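You operate a simulated robot arm through the tools that you are given. There is no shell and no other tool.

Carry out the task below with a simulated robot arm. There is one attempt and no reset: what you move stays moved.

TASK
Wipe the demagnetiser's plate, the two-hole plate and the spilt oil.
Fine: switch the demagnetiser off before you wipe its plate; use the rag and put it back; blanks, pegs and the knob stay as they are. What is to be rubbed or washed off counts as gone when no trace of it is left.

The check looks at the end state, three seconds after you hand in, the way a careful person would. Anything else that was tipped, shoved, dropped, spilled or broken makes it a failure.

THE ROBOT
A 6-joint arm with a two-finger gripper, fixed in place. Base frame: the origin is at the foot of the arm, x ahead of it, y to its left, z up; the work surface is at about z = 760. Readings come in mm, degrees, newtons and seconds.
Its first joint turns from -166.0 to 166.0 degrees. Payload 3.43 kg.
The tool frame sits at the grasp point between the pads (the TCP): z along the fingers, y along the line on which they close. The tips reach 20 mm beyond it. The gripper opens to 190 mm. The gripper's body begins 248 mm behind the TCP.
Orientation is that of the tool frame in the base frame, as a unit quaternion [x, y, z, w]. With the fingers straight down and closing along the base's y, the tool's x points along the base's -x, its y along +y and its z along -z.

THE INTERFACE
- The arm moves only by the tool apply_moves. Its argument "steps" is one flat list of numbers, 7 for each row, row after row: the shift along the tool's x, y, z in units of 300 mm (1.0 is 300 mm), then the turn, a rotation vector about the tool's x, y, z in units of 60 degrees (1.0 is 60 degrees), then the finger opening in mm, from 0 to 190. In form: [x, y, z, ax, ay, az, gripper, x, y, z, ax, ay, az, gripper, ...]. A call has 1 to 20 rows; each row is the pose to reach, as a shift and turn from the pose commanded when the call began, along the tool's axes at that moment. A call with a number of a shift or a turn outside -1 to 1 is refused whole. Each row takes 0.2 s and may step no farther than 50 mm and 8.6 degrees from the row before; otherwise, or with a gripper value out of range, the whole call is refused. Where a pose cannot be reached the arm comes as near as it can. A force on the tool above 40 N (or 10 N above the force at the start of the call, whichever is more), or a blocked arm, ends the call early, and 0.2 s more pass. The fingers move at their own pace (about 153 mm/s each) and stop on an object; they squeeze with about 22 N. The grip force told is the motor's: it shows also when the fingers shut on nothing. Time passes only in rows, and 0.2 s behind the last, so rows that repeat a pose let the fingers close. The reply holds the time, the measured pose of the TCP, the force on the tool along the base axes, the opening and the grip force, in the units named above and with some noise, with the torque about the TCP (base axes, N m) and any sound that the robot's microphone picked up.
- Cameras (640 x 400 px; columns grow to the right, rows downward): "scene" is fixed at [399.1, -649.8, 1363.2]; the picture's right is [-0.35, 0.94, 0.00], its down [0.78, 0.29, -0.55] and it looks along [-0.51, -0.19, -0.84] (base axes); focal length 214 px, centre (320, 200). "wrist" rides on the gripper at [70, -8, -288] in the tool frame; the picture's right is [0.12, 0.99, 0.00], its down [-0.96, 0.12, -0.25] and it looks along [-0.25, 0.03, 0.97] (tool axes); focal length 261 px, centre (320, 200). There is no depth. A picture from a camera that has moved, and an enlarged one, comes with that camera's place and axes in the base frame and with its lens.
- grab_frame(camera): a new picture of that camera. No time passes.
- move_column(by): slides the trunk up (or, below 0, down) by that many mm; the arm rides with it, the base frame stays. It gives what a move gives, with no picture.
- enlarge(camera, box): a new picture of the part [left, top, right, bottom] of that camera's present view, enlarged. No time passes.
- sign_off(): hands the job in; it is judged then, once.

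Places have to be worked out from the pictures, the camera data and where the tool is seen. Open the gripper and draw the arm clear of the work before you hand the job in, unless the task says otherwise.

The tools are called after "Emit:" as a command line: name --argument value ..., lists and objects as JSON in quotes. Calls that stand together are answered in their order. apply_moves: Moves the arm, as the interface text tells. Its arguments: {"type":"object","properties":{"steps":{"type":"array"}},"required":["steps"]} The other tools are called the same way: move_column (by) slides the trunk up or down; grab_frame (camera) takes a picture; enlarge (camera, box) takes an enlarged picture of a part of a camera's view; sign_off () hands the job in.

At the start:

```text
clock: 0.0
tcp_pos: [253.9, -693.9, 1104.7]
orientation: [0.001, 1.0, 0.0, 0.0]
ft_force: [0.7, 0.1, -0.1]
ft_torque: [0.01, -0.02, 0.01]
width: 189.8
grip_force: 0.1
trunk travel left (down, up): [-225.0, 215.0]
```

scene: 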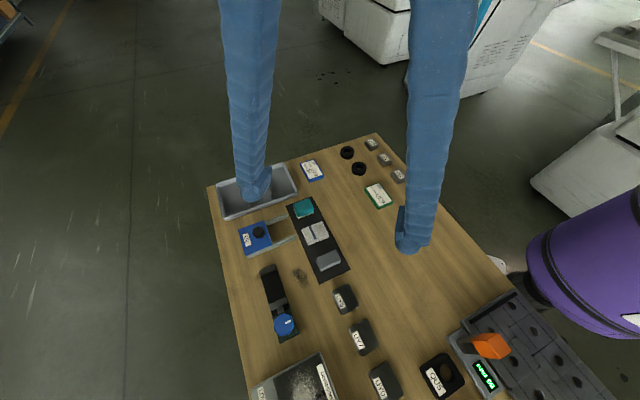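
wrist: 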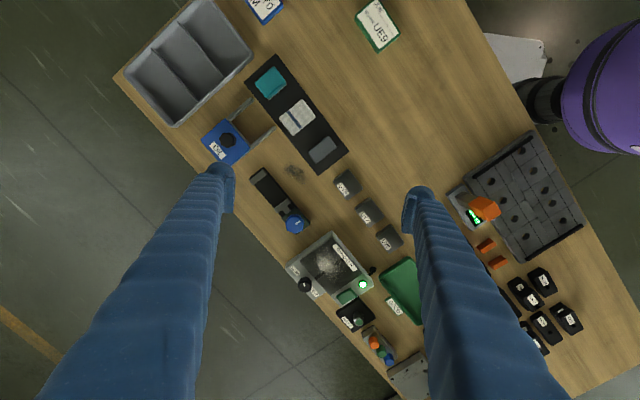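

I'll start by taking a closer look at the scene with enlarged views from both cameras before moving anything.

Emit:
enlarge --camera "wrist" --box '[200, 40, 360, 140]'

Emit:
enlarge --camera "wrist" --box '[240, 140, 400, 240]'

Emit:
enlarge --camera "wrist" --box '[260, 220, 420, 320]'

Emit:
enlarge --camera "wrist" --box '[320, 280, 480, 400]'

Emit:
enlarge --camera "wrist" --box '[440, 120, 600, 220]'

Emit:
enlarge --camera "wrist" --box '[440, 220, 600, 360]'

Emit:
enlarge --camera "scene" --box '[200, 140, 360, 240]'

Emit:
enlarge --camera "scene" --box '[230, 250, 390, 400]'

```text
4.00 times, centred on (280, 90) of wrist
camera zoom: at [183.6, -703.1, 1393.3], right [-0.12, 0.99, 0.0], down [0.96, 0.12, 0.25], along [0.25, 0.03, -0.97], focal length 1043 px, centre (480, 640)
```

zoom: 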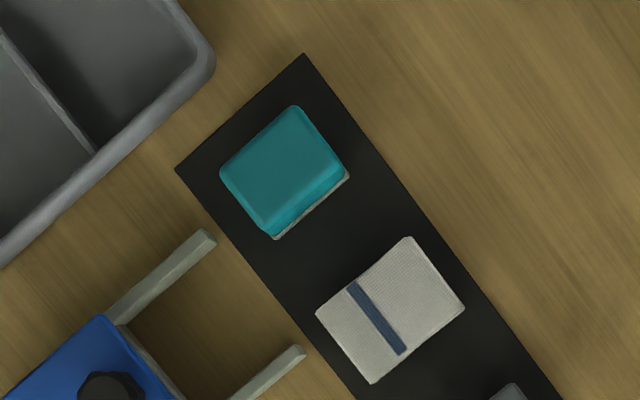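

```text
4.00 times, centred on (320, 190) of wrist
camera zoom: at [183.6, -703.1, 1393.3], right [-0.12, 0.99, 0.0], down [0.96, 0.12, 0.25], along [0.25, 0.03, -0.97], focal length 1043 px, centre (320, 240)
```

zoom: 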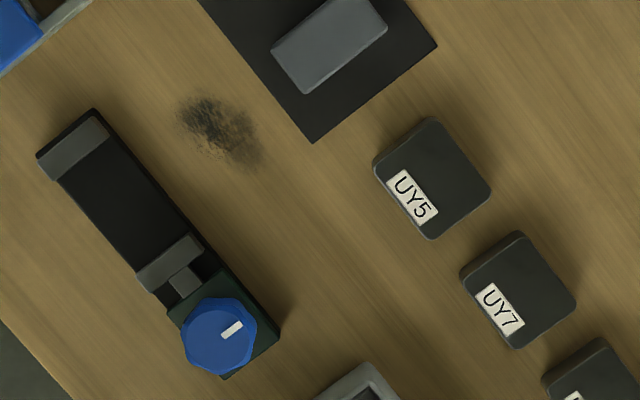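

```text
4.00 times, centred on (340, 270) of wrist
camera zoom: at [183.6, -703.1, 1393.3], right [-0.12, 0.99, 0.0], down [0.96, 0.12, 0.25], along [0.25, 0.03, -0.97], focal length 1043 px, centre (240, -80)
```

zoom: 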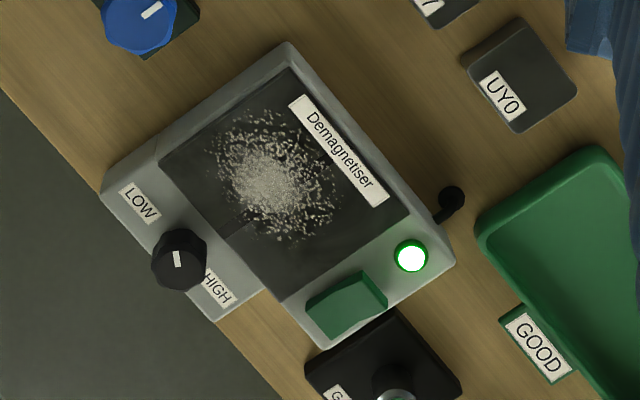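

```text
3.33 times, centred on (400, 340) of wrist
camera zoom: at [183.6, -703.1, 1393.3], right [-0.12, 0.99, 0.0], down [0.96, 0.12, 0.25], along [0.25, 0.03, -0.97], focal length 869 px, centre (53, -267)
```

zoom: 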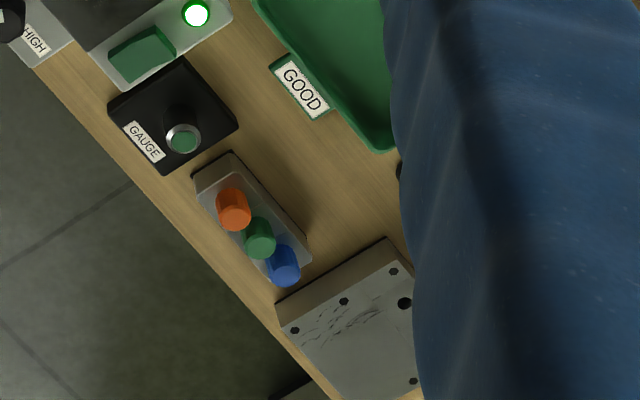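

```text
4.00 times, centred on (520, 170) of wrist
camera zoom: at [183.6, -703.1, 1393.3], right [-0.12, 0.99, 0.0], down [0.96, 0.12, 0.25], along [0.25, 0.03, -0.97], focal length 1043 px, centre (-480, 320)
```

zoom: 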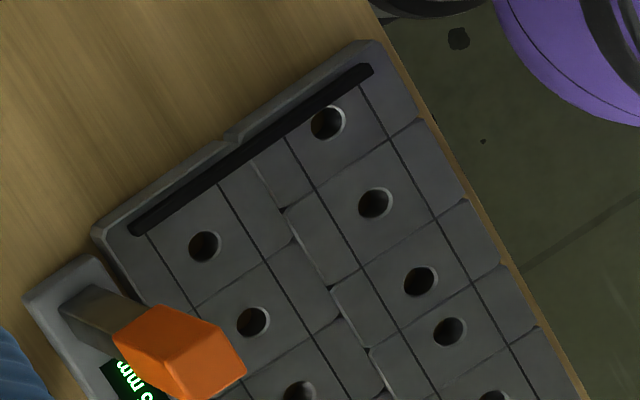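

```text
2.86 times, centred on (520, 290) of wrist
camera zoom: at [183.6, -703.1, 1393.3], right [-0.12, 0.99, 0.0], down [0.96, 0.12, 0.25], along [0.25, 0.03, -0.97], focal length 745 px, centre (-251, -57)
```

zoom: 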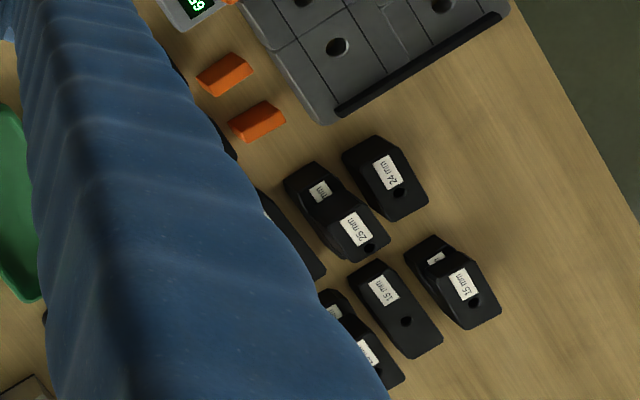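

```text
4.00 times, centred on (280, 190) of scene
camera zoom: at [399.1, -649.8, 1363.2], right [-0.35, 0.94, 0.0], down [0.78, 0.29, -0.55], along [-0.51, -0.19, -0.84], focal length 858 px, centre (480, 240)
```

zoom: 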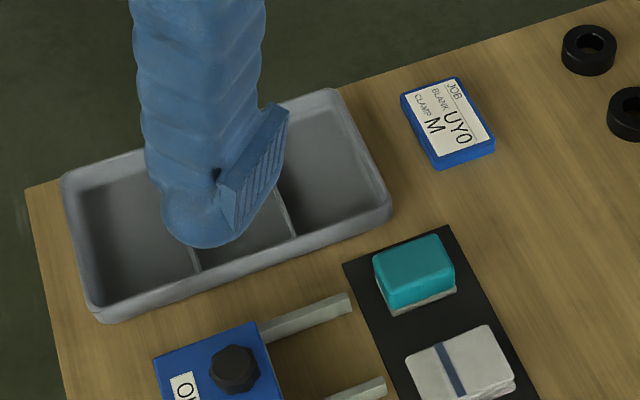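

```text
2.67 times, centred on (310, 325) of scene
camera zoom: at [399.1, -649.8, 1363.2], right [-0.35, 0.94, 0.0], down [0.78, 0.29, -0.55], along [-0.51, -0.19, -0.84], focal length 572 px, centre (347, -133)
```

zoom: 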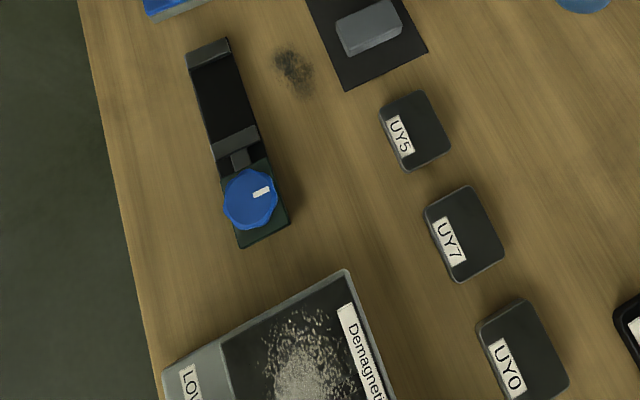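

The rag is presumably the folded white cloth with a blue stripe, on the black mat at about [158,-758]. The oil smudge is near [286,-752], the demagnetiser near [508,-635], and a smudged grey plate lies near [820,-316]. I'll move the arm high over the table to see the hidden half.

Emit:
apply_moves --steps '[-0.12, 0.083, 0, 0, 0, 0, 190, -0.24, 0.166, 0, 0, 0, 0, 190, -0.36, 0.25, 0, 0, 0, 0, 190, -0.48, 0.333, 0, 0, 0, 0, 190, -0.6, 0.416, 0, 0, 0, 0, 190, -0.72, 0.5, 0, 0, 0, 0, 190, -0.84, 0.583, 0, 0, 0, 0, 190, -0.96, 0.666, 0, 0, 0, 0, 190]'

Emit:
grab_frame --camera "wrist"

Emit:
grab_frame --camera "scene"

```text
clock: 1.8
tcp_pos: [542.5, -492.2, 1105.4]
orientation: [0.0, 1.0, 0.0, -0.002]
ft_force: [0.4, -0.6, -0.4]
ft_torque: [0.02, 0.03, -0.03]
width: 190.1
grip_force: 0.0
trunk travel left (down, up): [-225.0, 215.0]
```

```text
taken
camera wrist: at [472.2, -502.7, 1393.7], right [-0.12, 0.99, 0.0], down [0.96, 0.12, 0.25], along [0.24, 0.03, -0.97], focal length 261 px, centre (320, 200)
```

wrist: 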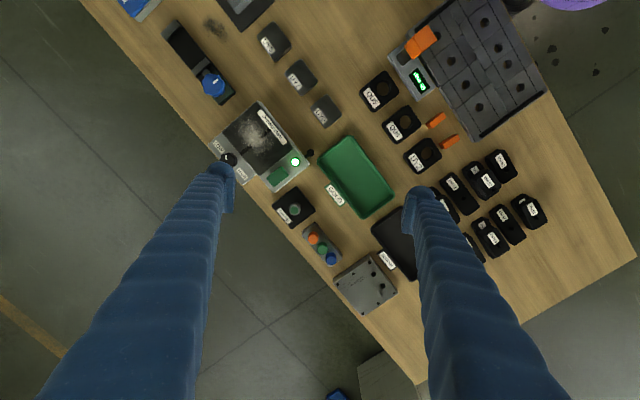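

```text
taken
```

scene: 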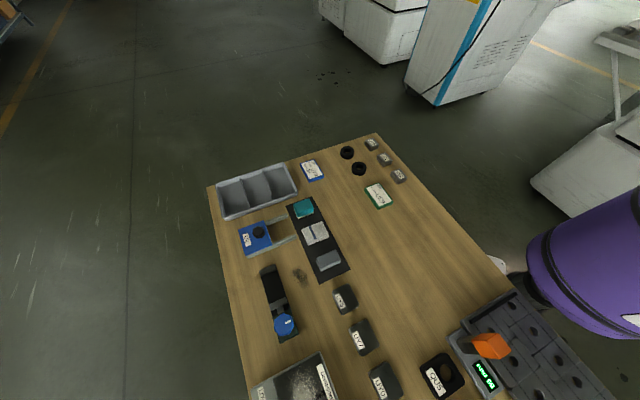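

The other half of the table is visible now. I'll enlarge the demagnetiser, the grey plate and the rest of the bench.

Emit:
enlarge --camera "wrist" --box '[200, 90, 328, 200]'

Emit:
enlarge --camera "wrist" --box '[260, 180, 420, 320]'

Emit:
enlarge --camera "wrist" --box '[340, 60, 480, 180]'

Emit:
enlarge --camera "wrist" --box '[420, 130, 580, 270]'

Emit:
enlarge --camera "scene" --box '[200, 140, 360, 240]'

Emit:
enlarge --camera "scene" --box '[290, 130, 450, 230]'

Emit:
enlarge --camera "scene" --box '[250, 190, 370, 290]'

Emit:
enlarge --camera "wrist" --box '[110, 0, 290, 120]'

```text
3.64 times, centred on (264, 145) of wrist
camera zoom: at [472.2, -502.7, 1393.7], right [-0.12, 0.99, 0.0], down [0.96, 0.12, 0.25], along [0.24, 0.03, -0.97], focal length 948 px, centre (524, 400)
```

zoom: 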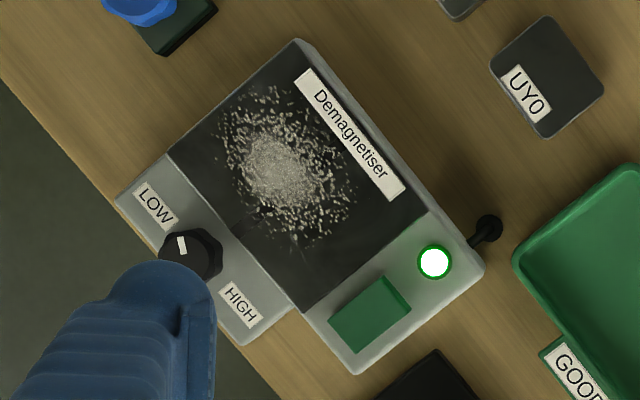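

```text
2.86 times, centred on (340, 250) of wrist
camera zoom: at [472.2, -502.7, 1393.7], right [-0.12, 0.99, 0.0], down [0.96, 0.12, 0.25], along [0.24, 0.03, -0.97], focal length 745 px, centre (263, 57)
```

zoom: 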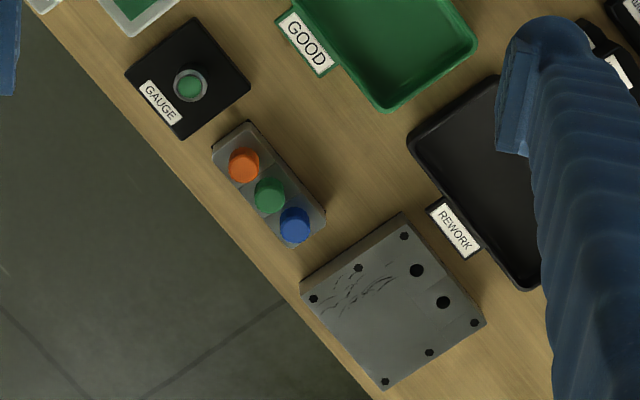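

```text
3.33 times, centred on (410, 120) of wrist
camera zoom: at [472.2, -502.7, 1393.7], right [-0.12, 0.99, 0.0], down [0.96, 0.12, 0.25], along [0.24, 0.03, -0.97], focal length 869 px, centre (20, 467)
```

zoom: 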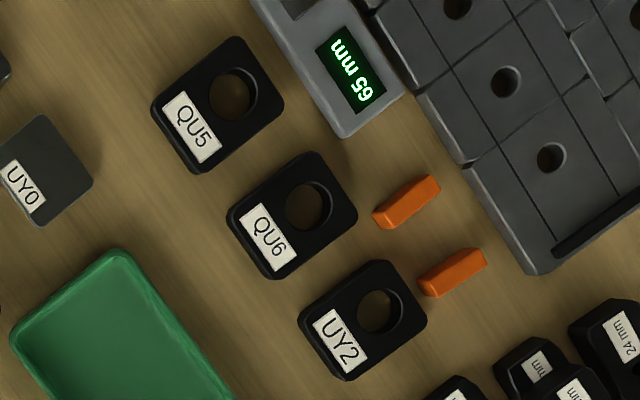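

```text
2.86 times, centred on (500, 200) of wrist
camera zoom: at [472.2, -502.7, 1393.7], right [-0.12, 0.99, 0.0], down [0.96, 0.12, 0.25], along [0.24, 0.03, -0.97], focal length 745 px, centre (-194, 200)
```

zoom: 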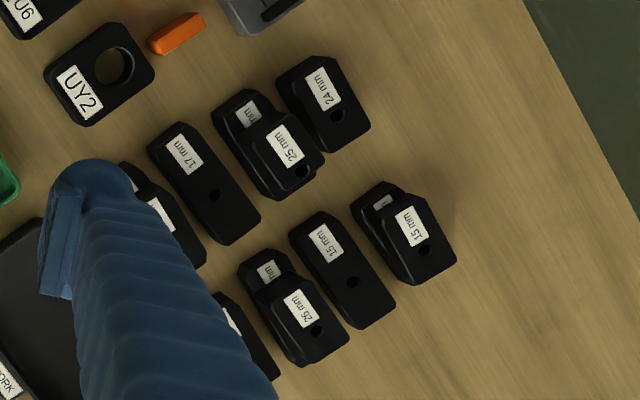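

```text
4.00 times, centred on (280, 190) of scene
camera zoom: at [399.1, -649.8, 1363.2], right [-0.35, 0.94, 0.0], down [0.78, 0.29, -0.55], along [-0.51, -0.19, -0.84], focal length 858 px, centre (480, 240)
```

zoom: 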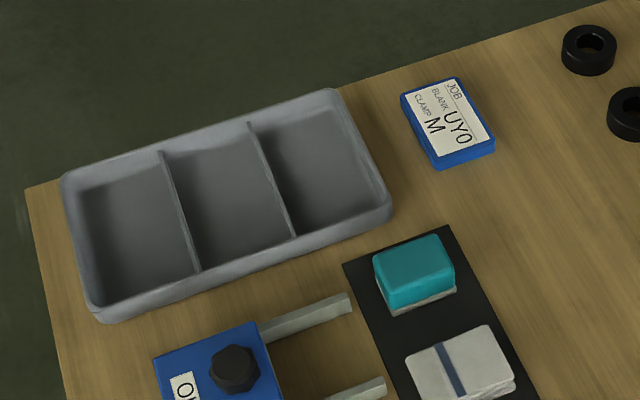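

```text
4.00 times, centred on (370, 180) of scene
camera zoom: at [399.1, -649.8, 1363.2], right [-0.35, 0.94, 0.0], down [0.78, 0.29, -0.55], along [-0.51, -0.19, -0.84], focal length 858 px, centre (120, 280)
```

zoom: 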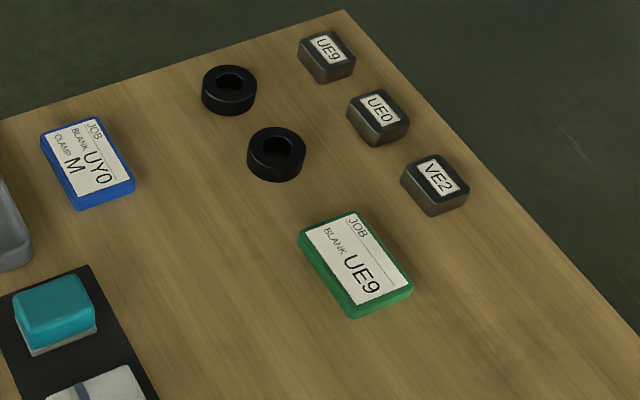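

```text
4.00 times, centred on (310, 240) of scene
camera zoom: at [399.1, -649.8, 1363.2], right [-0.35, 0.94, 0.0], down [0.78, 0.29, -0.55], along [-0.51, -0.19, -0.84], focal length 858 px, centre (360, 40)
```

zoom: 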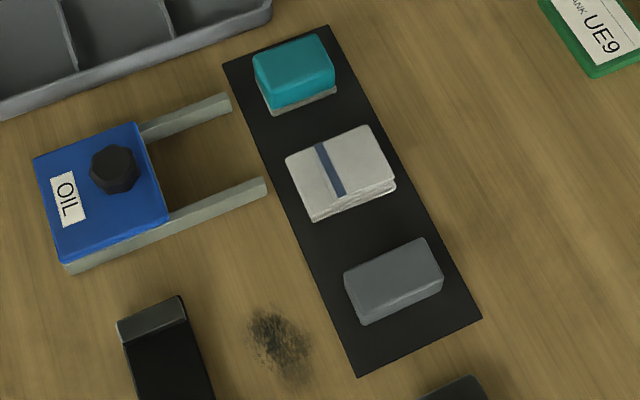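

```text
3.33 times, centred on (200, 60) of wrist
camera zoom: at [472.2, -502.7, 1393.7], right [-0.12, 0.99, 0.0], down [0.96, 0.12, 0.25], along [0.24, 0.03, -0.97], focal length 869 px, centre (720, 667)
```

zoom: 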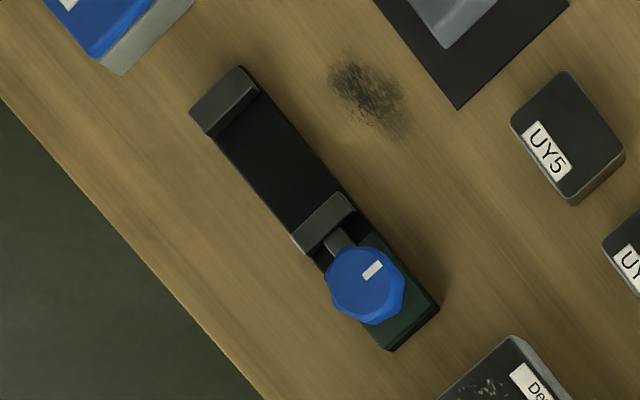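

The blue box is labelled OIL and the dark speckled spot beside the mat is the oil. The grey plate with two large holes and scratch-like marks is the two-hole plate. I'll bring the wrist camera down over the demagnetiser to identify its switch.

Emit:
apply_moves --steps '[0.041, -0.082, 0.086, 0, 0, 0, 190, 0.082, -0.164, 0.172, 0, 0, 0, 190, 0.123, -0.246, 0.258, 0, 0, 0, 190, 0.164, -0.328, 0.344, 0, 0, 0, 190, 0.206, -0.41, 0.43, 0, 0, 0, 190, 0.247, -0.493, 0.517, 0, 0, 0, 190]'

Emit:
grab_frame --camera "wrist"

Emit:
enlarge --camera "wrist" --box '[230, 130, 430, 270]'

```text
clock: 3.2
tcp_pos: [468.7, -643.5, 950.2]
orientation: [0.0, 1.0, 0.0, 0.0]
ft_force: [-0.7, -1.4, -0.5]
ft_torque: [-0.01, 0.0, 0.03]
width: 190.0
grip_force: 0.0
trunk travel left (down, up): [-225.0, 215.0]
```

```text
taken
camera wrist: at [397.9, -652.0, 1237.9], right [-0.12, 0.99, 0.0], down [0.96, 0.11, 0.25], along [0.24, 0.03, -0.97], focal length 261 px, centre (320, 200)
```

wrist: 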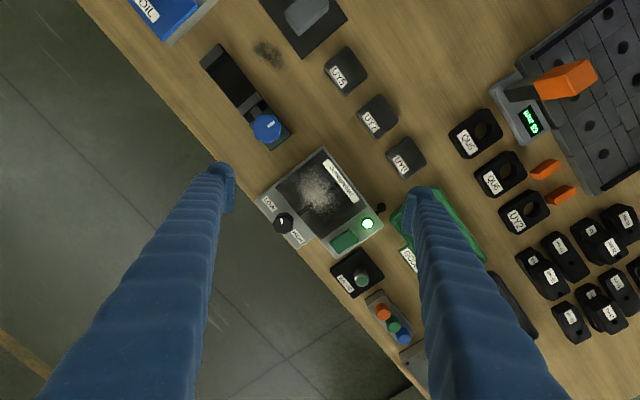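

```text
2.86 times, centred on (330, 200) of wrist
camera zoom: at [397.9, -652.0, 1237.9], right [-0.12, 0.99, 0.0], down [0.96, 0.11, 0.25], along [0.24, 0.03, -0.97], focal length 745 px, centre (291, 200)
```

zoom: 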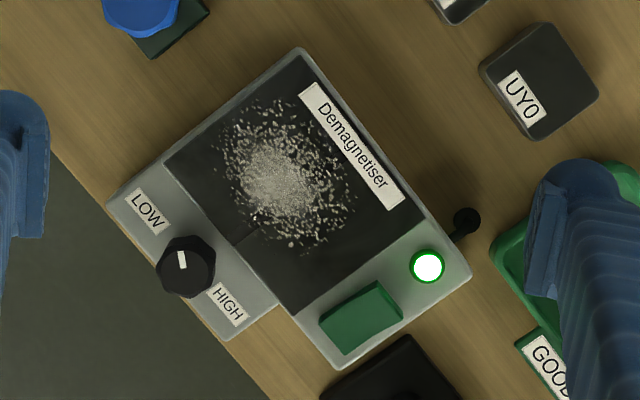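

Closer zoom on the switch candidates: the green block, the lamp, and the black ball on the side.

Emit:
enlarge --camera "wrist" --box '[325, 195, 405, 245]'

Emit:
enlarge --camera "wrist" --box '[255, 145, 335, 255]'

Emit:
grab_frame --camera "scene"

```text
8.00 times, centred on (365, 220) of wrist
camera zoom: at [397.9, -652.0, 1237.9], right [-0.12, 0.99, 0.0], down [0.96, 0.11, 0.25], along [0.24, 0.03, -0.97], focal length 2085 px, centre (-40, 40)
```

zoom: 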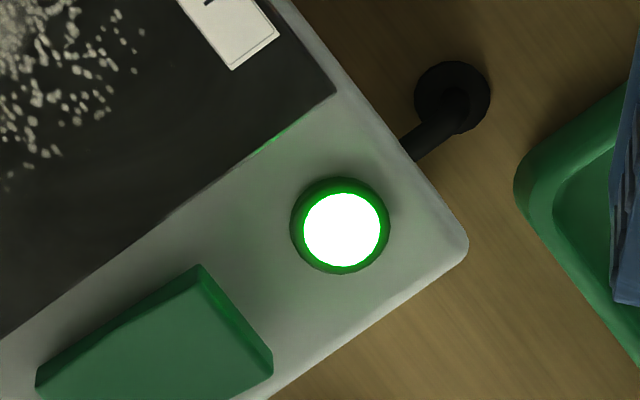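

```text
3.64 times, centred on (295, 200) of wrist
camera zoom: at [397.9, -652.0, 1237.9], right [-0.12, 0.99, 0.0], down [0.96, 0.11, 0.25], along [0.24, 0.03, -0.97], focal length 948 px, centre (411, 200)
```

zoom: 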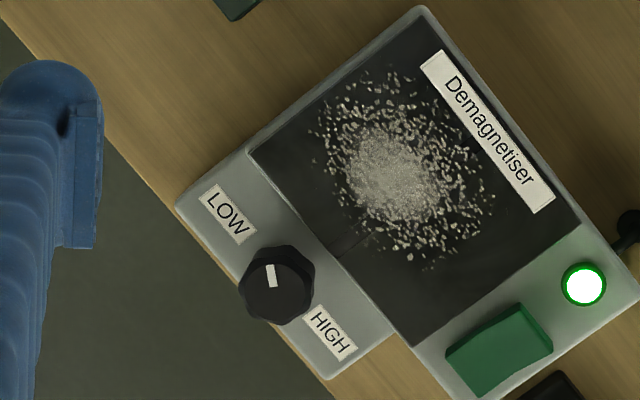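

```text
taken
```

scene: 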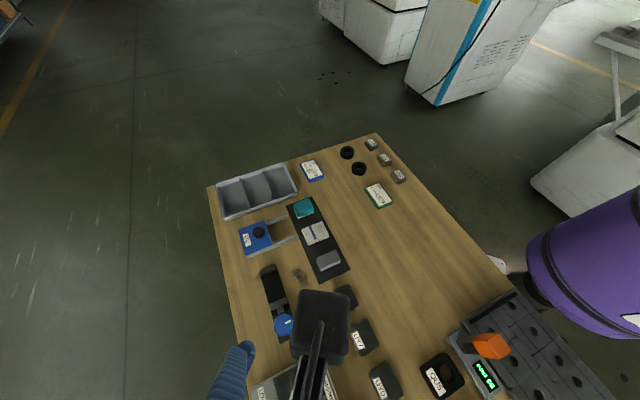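

The green rocker looks tilted with its lamp-side end raised, and the black disc looks like a cable grommet. By triangulation the lamp is at about [541,-550,803] and the rocker runs from [562,-569] (lamp end) to [592,-603]. I'll move above the lamp end with the fingers closed and yawed 45°, and look again.

Emit:
apply_moves --steps '[-0.054, 0.04, 0.028, 0, 0, -0.125, 160, -0.107, 0.081, 0.056, 0, 0, -0.25, 120, -0.16, 0.121, 0.084, 0, 0, -0.375, 80, -0.214, 0.161, 0.112, 0, 0, -0.5, 40, -0.268, 0.201, 0.14, 0, 0, -0.625, 0, -0.321, 0.2417, 0.167, 0, 0, -0.75, 0]'

Emit:
grab_frame --camera "wrist"

Emit:
enlarge --camera "wrist" --box '[260, 120, 380, 200]'

```text
clock: 4.6
tcp_pos: [564.6, -569.7, 899.4]
orientation: [-0.383, 0.924, -0.001, 0.001]
ft_force: [-0.8, -0.7, -0.1]
ft_torque: [0.0, 0.0, 0.0]
width: 0.0
grip_force: 21.9
trunk travel left (down, up): [-225.0, 215.0]
```

```text
taken
camera wrist: at [521.1, -626.2, 1187.9], right [-0.79, 0.62, 0.0], down [0.6, 0.76, 0.25], along [0.15, 0.19, -0.97], focal length 261 px, centre (320, 200)
```

wrist: 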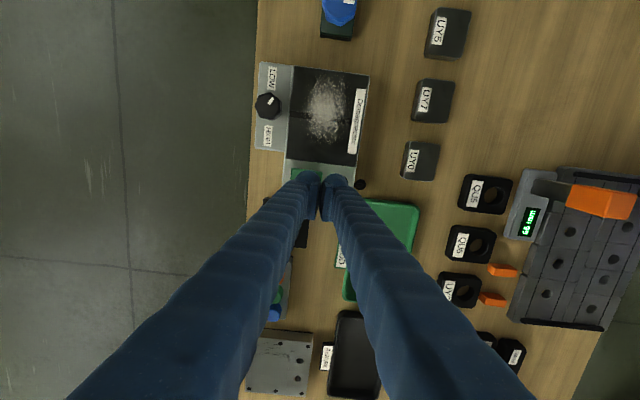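

```text
5.00 times, centred on (320, 160) of wrist
camera zoom: at [521.1, -626.2, 1187.9], right [-0.79, 0.62, 0.0], down [0.6, 0.76, 0.25], along [0.15, 0.19, -0.97], focal length 1303 px, centre (320, 400)
```

zoom: 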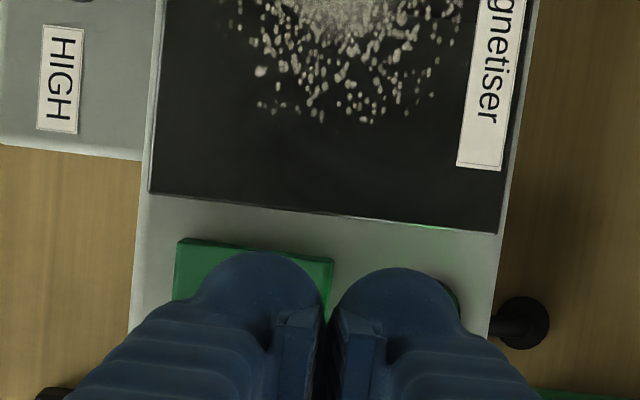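

The box is aligned with the tool at 45° yaw, and the fingertips look bulky next to the lamp. I'll open to about 70 mm and straddle the lamp, so only the left finger sits over the raised rocker end. Then I'll come down to just above it.

Emit:
apply_moves --steps '[0, 0.0667, 0, 0, 0, 0, 70, 0, 0.133, 0, 0, 0, 0, 70, 0, 0.133, 0.05, 0, 0, 0, 70, 0, 0.133, 0.1, 0, 0, 0, 70, 0, 0.133, 0.15, 0, 0, 0, 70, 0, 0.133, 0.19, 0, 0, 0, 70]'

Emit:
grab_frame --camera "wrist"

Emit:
enlarge --camera "wrist" --box '[240, 110, 400, 210]'

```text
clock: 6.0
tcp_pos: [537.2, -540.9, 843.0]
orientation: [-0.382, 0.924, 0.001, -0.001]
ft_force: [0.1, -0.4, -0.2]
ft_torque: [0.01, -0.02, -0.04]
width: 69.7
grip_force: 0.0
trunk travel left (down, up): [-225.0, 215.0]
```

```text
taken
camera wrist: at [492.8, -598.0, 1131.9], right [-0.79, 0.62, 0.0], down [0.6, 0.76, 0.25], along [0.15, 0.19, -0.97], focal length 261 px, centre (320, 200)
```

wrist: 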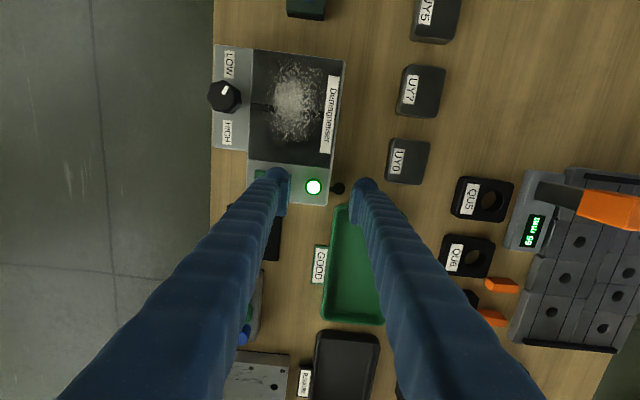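

```text
4.00 times, centred on (320, 160) of wrist
camera zoom: at [492.8, -598.0, 1131.9], right [-0.79, 0.62, 0.0], down [0.6, 0.76, 0.25], along [0.15, 0.19, -0.97], focal length 1043 px, centre (320, 360)
```

zoom: 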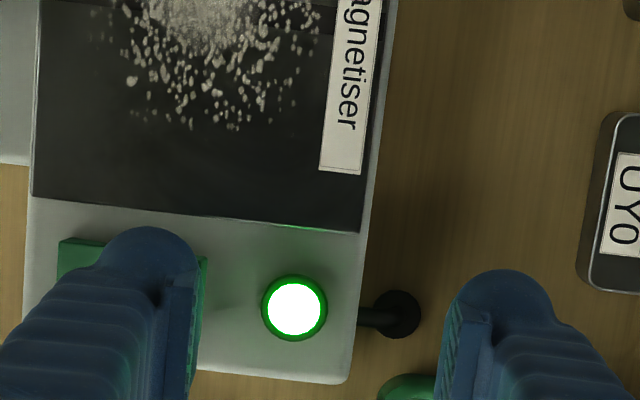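

The left finger now sits over the raised end, the lamp is clear between the fingers, and the tips are at about z 823. I'll come down slowly in 2 mm steps and watch the force.

Emit:
apply_moves --steps '[0, 0, 0.0067, 0, 0, 0, 70, 0, 0, 0.0133, 0, 0, 0, 70, 0, 0, 0.02, 0, 0, 0, 70, 0, 0, 0.0267, 0, 0, 0, 70, 0, 0, 0.0333, 0, 0, 0, 70, 0, 0, 0.04, 0, 0, 0, 70]'

```text
clock: 7.4
tcp_pos: [536.2, -541.2, 832.1]
orientation: [-0.383, 0.924, 0.0, 0.0]
ft_force: [-0.6, 0.1, 0.0]
ft_torque: [-0.01, 0.0, 0.02]
width: 69.8
grip_force: 0.1
trunk travel left (down, up): [-225.0, 215.0]
```

No contact yet with the tips at about z 812. I'll continue down in 1 mm steps.

Emit:
apply_moves --steps '[0, 0, 0.0033, 0, 0, 0, 70, 0, 0, 0.0067, 0, 0, 0, 70, 0, 0, 0.01, 0, 0, 0, 70, 0, 0, 0.0133, 0, 0, 0, 70]'

Emit:
enlarge --camera "wrist" --box '[240, 110, 400, 210]'

```text
clock: 8.4
tcp_pos: [535.9, -541.6, 828.4]
orientation: [-0.383, 0.924, -0.001, 0.0]
ft_force: [-2.1, 2.0, 17.3]
ft_torque: [-0.57, -0.52, 0.03]
width: 69.2
grip_force: 0.0
trunk travel left (down, up): [-225.0, 215.0]
heard: click
```

```text
4.00 times, centred on (320, 160) of wrist
camera zoom: at [492.0, -597.4, 1117.1], right [-0.79, 0.62, 0.0], down [0.6, 0.76, 0.25], along [0.15, 0.19, -0.97], focal length 1043 px, centre (320, 360)
```

zoom: 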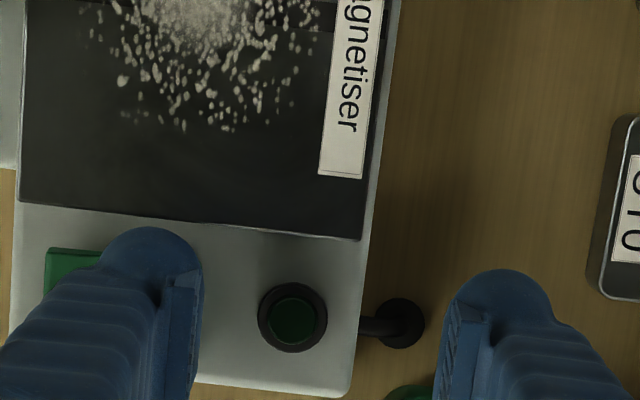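

A click was heard and the lamp went out. I'll lift off and check that it stays off.

Emit:
apply_moves --steps '[0, 0, -0.0333, 0, 0, 0, 70, 0, 0, -0.1, 0, 0, 0, 70, 0, 0, -0.2, 0, 0, 0, 70, 0, 0, -0.333, 0, 0, 0, 70]'

Emit:
grab_frame --camera "wrist"

Emit:
enlarge --camera "wrist" --box '[220, 30, 380, 170]'

```text
clock: 9.4
tcp_pos: [536.1, -540.6, 926.7]
orientation: [-0.383, 0.924, 0.0, 0.0]
ft_force: [0.4, -0.2, 0.9]
ft_torque: [-0.01, -0.02, 0.02]
width: 69.7
grip_force: 0.1
trunk travel left (down, up): [-225.0, 215.0]
```

```text
taken
camera wrist: at [492.7, -597.1, 1215.3], right [-0.79, 0.62, 0.0], down [0.6, 0.76, 0.25], along [0.15, 0.19, -0.97], focal length 261 px, centre (320, 200)
```

wrist: 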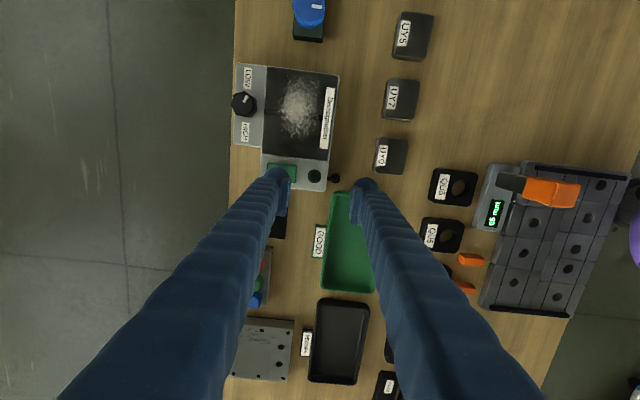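

```text
2.86 times, centred on (300, 100) of wrist
camera zoom: at [492.7, -597.1, 1215.3], right [-0.79, 0.62, 0.0], down [0.6, 0.76, 0.25], along [0.15, 0.19, -0.97], focal length 745 px, centre (377, 486)
```

zoom: 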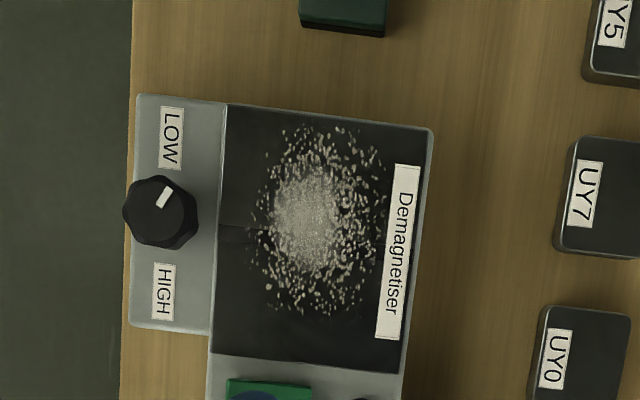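

The lamp stays off, so the demagnetiser is switched off. Next is the rag, with the closing axis turned to lie along the mat's long direction.

Emit:
apply_moves --steps '[0.117, 0.0316, -0.0092, 0, 0, 0.125, 110, 0.234, 0.0632, -0.0184, 0, 0, 0.25, 110, 0.351, 0.0948, -0.0276, 0, 0, 0.375, 110, 0.468, 0.1264, -0.0368, 0, 0, 0.5, 110, 0.585, 0.158, -0.046, 0, 0, 0.625, 110, 0.701, 0.19, -0.055, 0, 0, 0.75, 110]'

Emit:
apply_moves --steps '[0.105, -0.0603, -0.0092, 0, 0, 0.125, 110, 0.21, -0.1207, -0.0184, 0, 0, 0.25, 110, 0.315, -0.181, -0.0276, 0, 0, 0.375, 110, 0.42, -0.2413, -0.0368, 0, 0, 0.5, 110, 0.525, -0.3017, -0.046, 0, 0, 0.625, 110, 0.63, -0.362, -0.055, 0, 0, 0.75, 110]'

Emit:
grab_frame --camera "wrist"

Emit:
grab_frame --camera "scene"

```text
clock: 10.8
tcp_pos: [348.4, -649.5, 943.7]
orientation: [0.0, 1.0, 0.0, 0.0]
ft_force: [-0.9, -0.1, 0.1]
ft_torque: [0.01, 0.0, 0.02]
width: 110.0
grip_force: 0.0
trunk travel left (down, up): [-225.0, 215.0]
```

```text
clock: 12.2
tcp_pos: [158.6, -758.7, 959.0]
orientation: [0.383, 0.924, 0.001, 0.001]
ft_force: [0.5, 0.4, 0.9]
ft_torque: [-0.01, -0.06, 0.03]
width: 109.9
grip_force: 0.0
trunk travel left (down, up): [-225.0, 215.0]
```

```text
taken
camera wrist: at [101.5, -715.4, 1248.5], right [0.62, 0.79, 0.0], down [0.76, -0.6, 0.25], along [0.19, -0.15, -0.97], focal length 261 px, centre (320, 200)
```

wrist: 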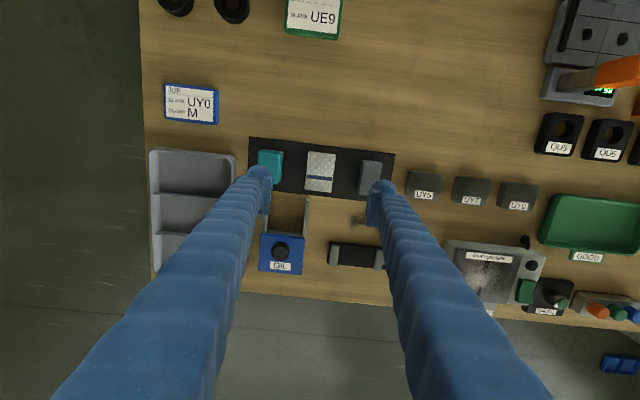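

```text
taken
```

scene: 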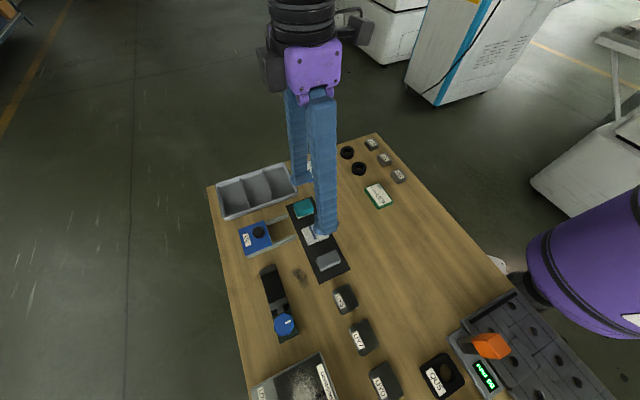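

I'm above the rag. I'll enlarge both views to get its exact place, its height, and the finger shape.

Emit:
enlarge --camera "wrist" --box '[240, 125, 400, 225]'

Emit:
enlarge --camera "scene" --box '[260, 80, 380, 280]'

Emit:
enlarge --camera "scene" --box '[280, 190, 360, 290]'

```text
4.00 times, centred on (320, 175) of wrist
camera zoom: at [101.5, -715.4, 1248.5], right [0.62, 0.79, 0.0], down [0.76, -0.6, 0.25], along [0.19, -0.15, -0.97], focal length 1043 px, centre (320, 300)
```

zoom: 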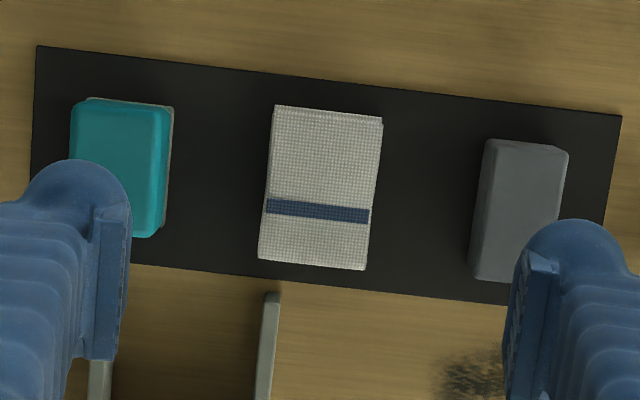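

```text
2.00 times, centred on (320, 180) of scene
camera zoom: at [399.1, -649.8, 1363.2], right [-0.35, 0.94, 0.0], down [0.78, 0.29, -0.55], along [-0.51, -0.19, -0.84], focal length 429 px, centre (320, 240)
```

zoom: 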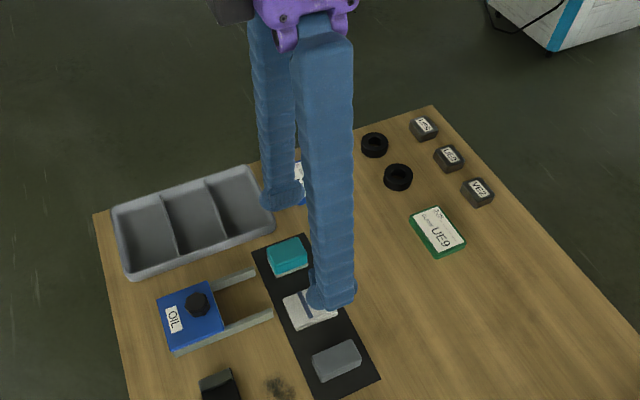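

```text
4.00 times, centred on (320, 240) of scene
camera zoom: at [399.1, -649.8, 1363.2], right [-0.35, 0.94, 0.0], down [0.78, 0.29, -0.55], along [-0.51, -0.19, -0.84], focal length 858 px, centre (320, 40)
```

zoom: 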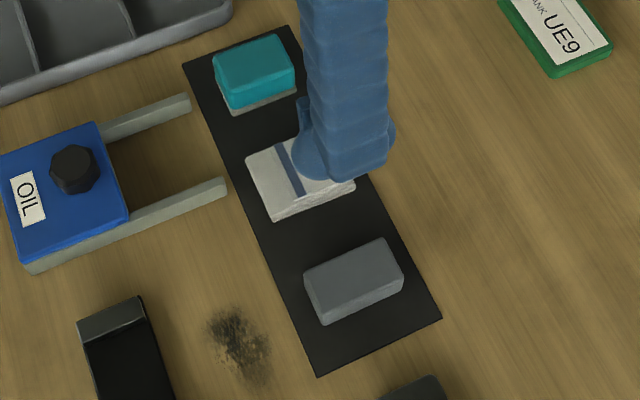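

The rag measures about 48 x 70 mm and is roughly 13 mm thick, with its centre near [155.5,-757] and around 43 mm free on each side. I'll close to 60 mm, centre on it, and come down to just above to check alignment.

Emit:
apply_moves --steps '[0.0117, -0.0037, 0.1, 0, 0, 0, 90, 0.0117, -0.0037, 0.2, 0, 0, 0, 60, 0.0117, -0.0037, 0.3, 0, 0, 0, 60, 0.0117, -0.0037, 0.398, 0, 0, 0, 60]'

Emit:
enlarge --camera "wrist" --box '[240, 125, 400, 225]'

Emit:
enlarge --camera "scene" --box '[280, 190, 360, 290]'

```text
clock: 13.2
tcp_pos: [155.2, -756.7, 840.2]
orientation: [0.382, 0.924, -0.001, 0.0]
ft_force: [0.1, -0.3, 0.0]
ft_torque: [0.0, 0.03, -0.04]
width: 59.9
grip_force: 0.0
trunk travel left (down, up): [-225.0, 215.0]
```

```text
4.00 times, centred on (320, 175) of wrist
camera zoom: at [99.1, -713.8, 1129.1], right [0.62, 0.79, 0.0], down [0.76, -0.6, 0.25], along [0.19, -0.15, -0.97], focal length 1043 px, centre (320, 300)
```

zoom: 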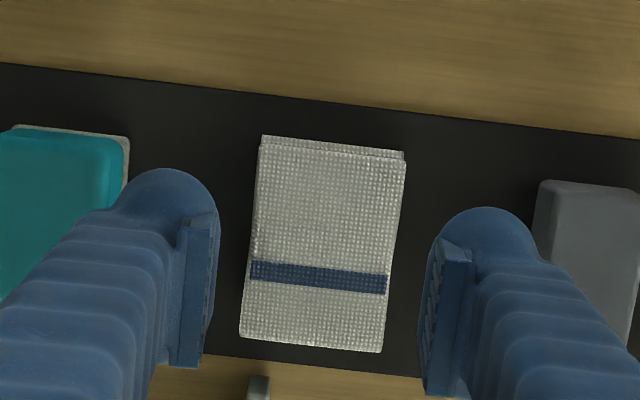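

```text
4.00 times, centred on (320, 240) of scene
camera zoom: at [399.1, -649.8, 1363.2], right [-0.35, 0.94, 0.0], down [0.78, 0.29, -0.55], along [-0.51, -0.19, -0.84], focal length 858 px, centre (320, 40)
```

zoom: 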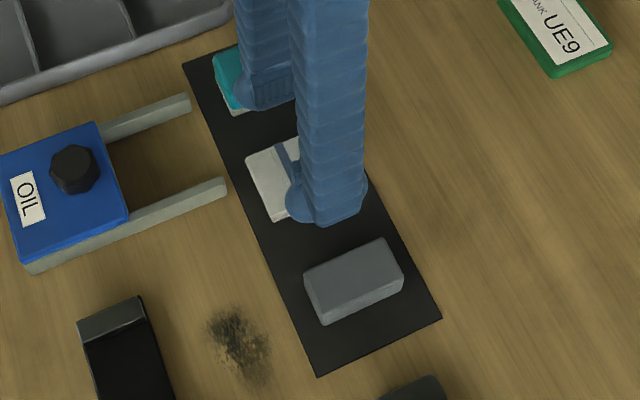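

Alignment is good, with the rag centre about 1.3 mm to the tool's +y. I'll narrow to 56 mm and descend beside the rag, then feel for the mat gently so I know the clearance.

Emit:
apply_moves --steps '[0, 0.0043, 0.02, 0, 0, 0, 56, 0, 0.0043, 0.07, 0, 0, 0, 56, 0, 0.0043, 0.12, 0, 0, 0, 56, 0, 0.0043, 0.155, 0, 0, 0, 56, 0, 0.0043, 0.175, 0, 0, 0, 56]'

Emit:
apply_moves --steps '[0, 0, 0.0033, 0, 0, 0, 56, 0, 0, 0.0067, 0, 0, 0, 56]'

```text
clock: 14.4
tcp_pos: [155.1, -755.8, 786.9]
orientation: [0.383, 0.924, 0.0, 0.001]
ft_force: [-1.1, 0.3, 0.2]
ft_torque: [0.02, 0.0, -0.01]
width: 56.1
grip_force: 0.1
trunk travel left (down, up): [-225.0, 215.0]
```

```text
clock: 15.0
tcp_pos: [156.6, -755.0, 786.8]
orientation: [0.382, 0.924, 0.0, 0.0]
ft_force: [-0.7, 0.4, 0.4]
ft_torque: [0.02, 0.01, 0.03]
width: 56.1
grip_force: 0.2
trunk travel left (down, up): [-225.0, 215.0]
```

No contact yet at a commanded z of about 785.5. I'll continue down 2 mm at a time.

Emit:
apply_moves --steps '[0, 0, 0.0033, 0, 0, 0, 56, 0, 0, 0.0067, 0, 0, 0, 56]'

Emit:
enlarge --camera "wrist" --box '[240, 125, 400, 225]'

Emit:
enlarge --camera "scene" --box '[280, 190, 360, 290]'

```text
clock: 15.6
tcp_pos: [155.2, -755.9, 784.6]
orientation: [0.382, 0.924, 0.0, 0.001]
ft_force: [-0.6, 0.3, 0.0]
ft_torque: [0.02, -0.04, 0.01]
width: 56.0
grip_force: 0.0
trunk travel left (down, up): [-225.0, 215.0]
```

```text
4.00 times, centred on (320, 175) of wrist
camera zoom: at [99.6, -712.2, 1072.4], right [0.62, 0.79, 0.0], down [0.76, -0.6, 0.25], along [0.19, -0.15, -0.97], focal length 1043 px, centre (320, 300)
```

zoom: 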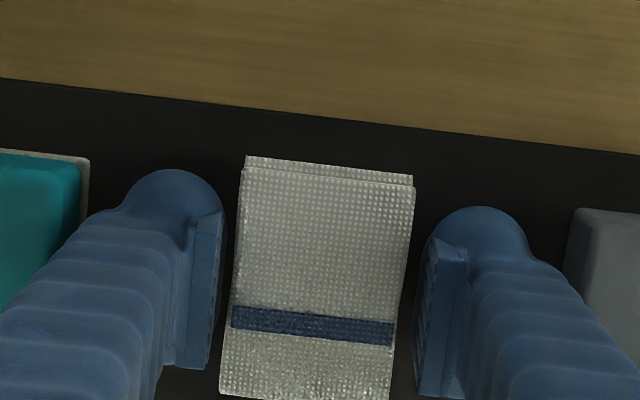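

```text
4.00 times, centred on (320, 240) of scene
camera zoom: at [399.1, -649.8, 1363.2], right [-0.35, 0.94, 0.0], down [0.78, 0.29, -0.55], along [-0.51, -0.19, -0.84], focal length 858 px, centre (320, 40)
```

zoom: 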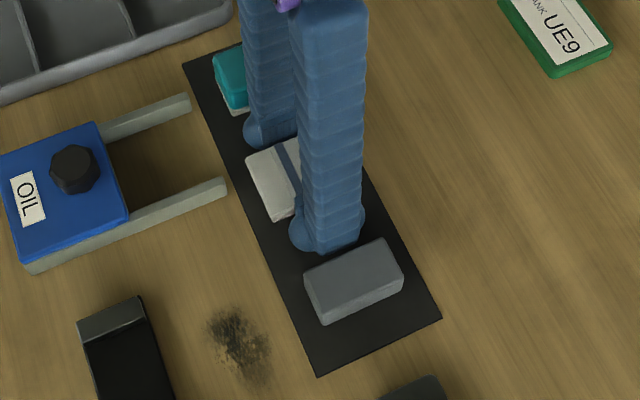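

Everything is clear around the fingers. One more small step down to find the mat.

Emit:
apply_moves --steps '[0, 0, 0.0033, 0, 0, 0, 56, 0, 0, 0.0067, 0, 0, 0, 56]'

```text
clock: 16.2
tcp_pos: [156.6, -756.0, 781.8]
orientation: [0.383, 0.924, 0.0, 0.0]
ft_force: [-0.3, 0.0, 0.6]
ft_torque: [0.03, 0.0, 0.04]
width: 56.3
grip_force: 0.2
trunk travel left (down, up): [-225.0, 215.0]
```

Still no contact with the tips at about z 761.5, so the mat is very thin. I'll raise 2.5 mm so the rag sticks out about 3 mm below the tips, then close on it.

Emit:
apply_moves --steps '[0, 0, -0.0083, 0, 0, 0, 56, 0, 0, -0.0083, 0, 0, 0, 40, 0, 0, -0.0083, 0, 0, 0, 30, 0, 0, -0.0083, 0, 0, 0, 30, 0, 0, -0.0083, 0, 0, 0, 30]'

Emit:
enlarge --camera "wrist" --box '[240, 125, 400, 225]'

```text
clock: 17.4
tcp_pos: [155.9, -756.2, 786.5]
orientation: [0.382, 0.924, 0.001, 0.0]
ft_force: [1.0, 0.3, -0.7]
ft_torque: [0.0, 0.02, -0.02]
width: 48.6
grip_force: 22.2
trunk travel left (down, up): [-225.0, 215.0]
```

```text
4.00 times, centred on (320, 175) of wrist
camera zoom: at [99.6, -712.5, 1073.2], right [0.62, 0.79, 0.0], down [0.76, -0.6, 0.25], along [0.19, -0.15, -0.97], focal length 1043 px, centre (320, 300)
```

zoom: 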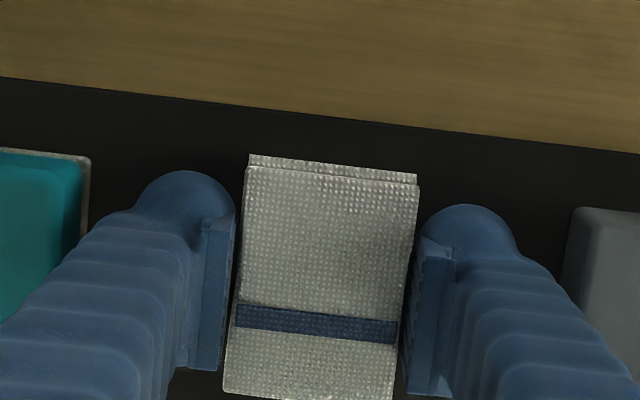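

The rag is gripped at a width of 48.6 mm with 22 N. I'll lift it straight up and check that it comes along.

Emit:
apply_moves --steps '[0, 0, -0.02, 0, 0, 0, 30, 0, 0, -0.06, 0, 0, 0, 30, 0, 0, -0.13, 0, 0, 0, 30, 0, 0, -0.23, 0, 0, 0, 30, 0, 0, -0.35, 0, 0, 0, 30]'

Emit:
grab_frame --camera "wrist"

Emit:
enlarge --camera "scene" --box '[260, 150, 380, 290]'

```text
clock: 18.6
tcp_pos: [155.3, -755.1, 890.3]
orientation: [0.383, 0.924, 0.0, 0.0]
ft_force: [1.0, -0.3, -0.2]
ft_torque: [-0.02, 0.01, 0.01]
width: 48.8
grip_force: 22.5
trunk travel left (down, up): [-225.0, 215.0]
```

```text
taken
camera wrist: at [99.8, -711.9, 1178.6], right [0.62, 0.79, 0.0], down [0.76, -0.6, 0.25], along [0.19, -0.15, -0.97], focal length 261 px, centre (320, 200)
```

wrist: 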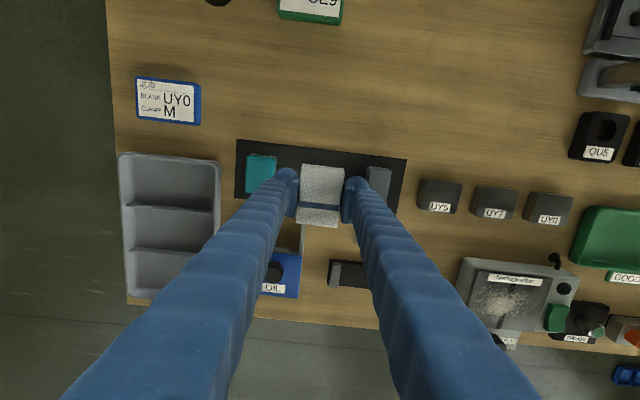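

```text
2.86 times, centred on (320, 220) of scene
camera zoom: at [399.1, -649.8, 1363.2], right [-0.35, 0.94, 0.0], down [0.78, 0.29, -0.55], along [-0.51, -0.19, -0.84], focal length 613 px, centre (320, 143)
```

zoom: 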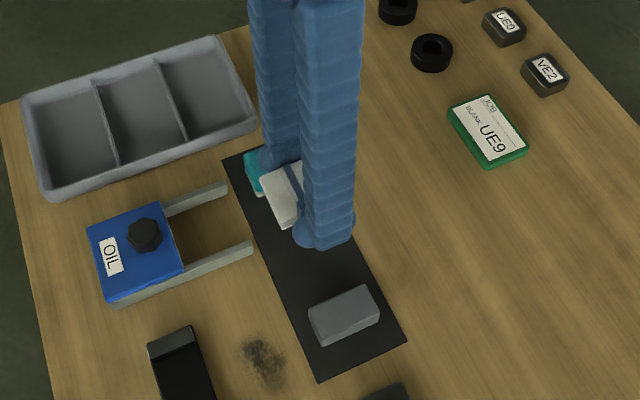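

The rag is held cleanly. I'll carry it over to the demagnetiser plate, centred at about [503,-637], staying at height.

Emit:
apply_moves --steps '[-0.054, 0.1082, 0, 0, 0, 0, 30, -0.108, 0.2164, 0, 0, 0, 0, 30, -0.162, 0.3246, 0, 0, 0, 0, 30, -0.216, 0.4328, 0, 0, 0, 0, 30, -0.27, 0.541, 0, 0, 0, 0, 30]'

Emit:
apply_moves --steps '[-0.054, 0.1082, 0, 0, 0, 0, 30, -0.108, 0.2164, 0, 0, 0, 0, 30, -0.162, 0.3246, 0, 0, 0, 0, 30, -0.216, 0.4328, 0, 0, 0, 0, 30, -0.27, 0.541, 0, 0, 0, 0, 30]'

Emit:
grab_frame --camera "wrist"

Emit:
enlarge --camera "wrist" --box '[220, 90, 420, 230]'

```text
clock: 19.8
tcp_pos: [327.4, -697.7, 889.5]
orientation: [0.383, 0.924, 0.0, 0.0]
ft_force: [-0.3, 0.0, -0.3]
ft_torque: [-0.02, 0.02, 0.03]
width: 48.6
grip_force: 22.2
trunk travel left (down, up): [-225.0, 215.0]
```

```text
clock: 21.0
tcp_pos: [500.3, -640.7, 890.6]
orientation: [0.383, 0.924, 0.0, 0.0]
ft_force: [0.5, -0.1, -0.4]
ft_torque: [-0.03, 0.05, 0.01]
width: 48.7
grip_force: 22.1
trunk travel left (down, up): [-225.0, 215.0]
```

```text
taken
camera wrist: at [445.1, -597.4, 1178.6], right [0.62, 0.79, 0.0], down [0.76, -0.6, 0.25], along [0.19, -0.15, -0.97], focal length 261 px, centre (320, 200)
```

wrist: 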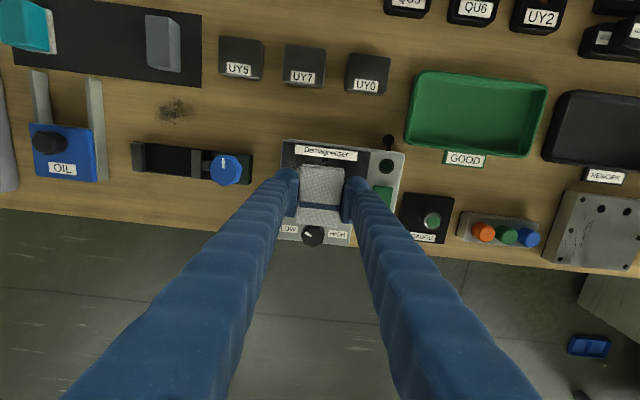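

```text
2.86 times, centred on (320, 160) of wrist
camera zoom: at [445.1, -597.4, 1178.6], right [0.62, 0.79, 0.0], down [0.76, -0.6, 0.25], along [0.19, -0.15, -0.97], focal length 745 px, centre (320, 314)
```

zoom: 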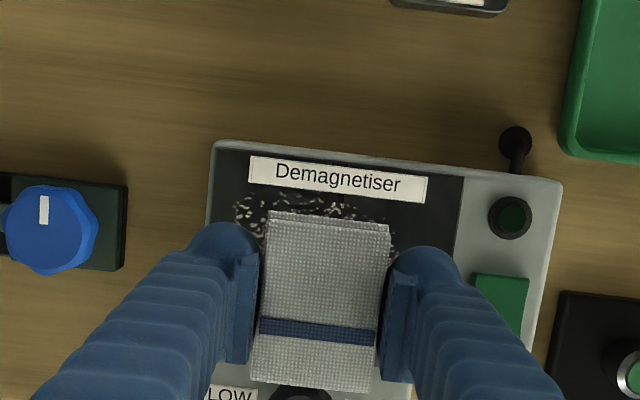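

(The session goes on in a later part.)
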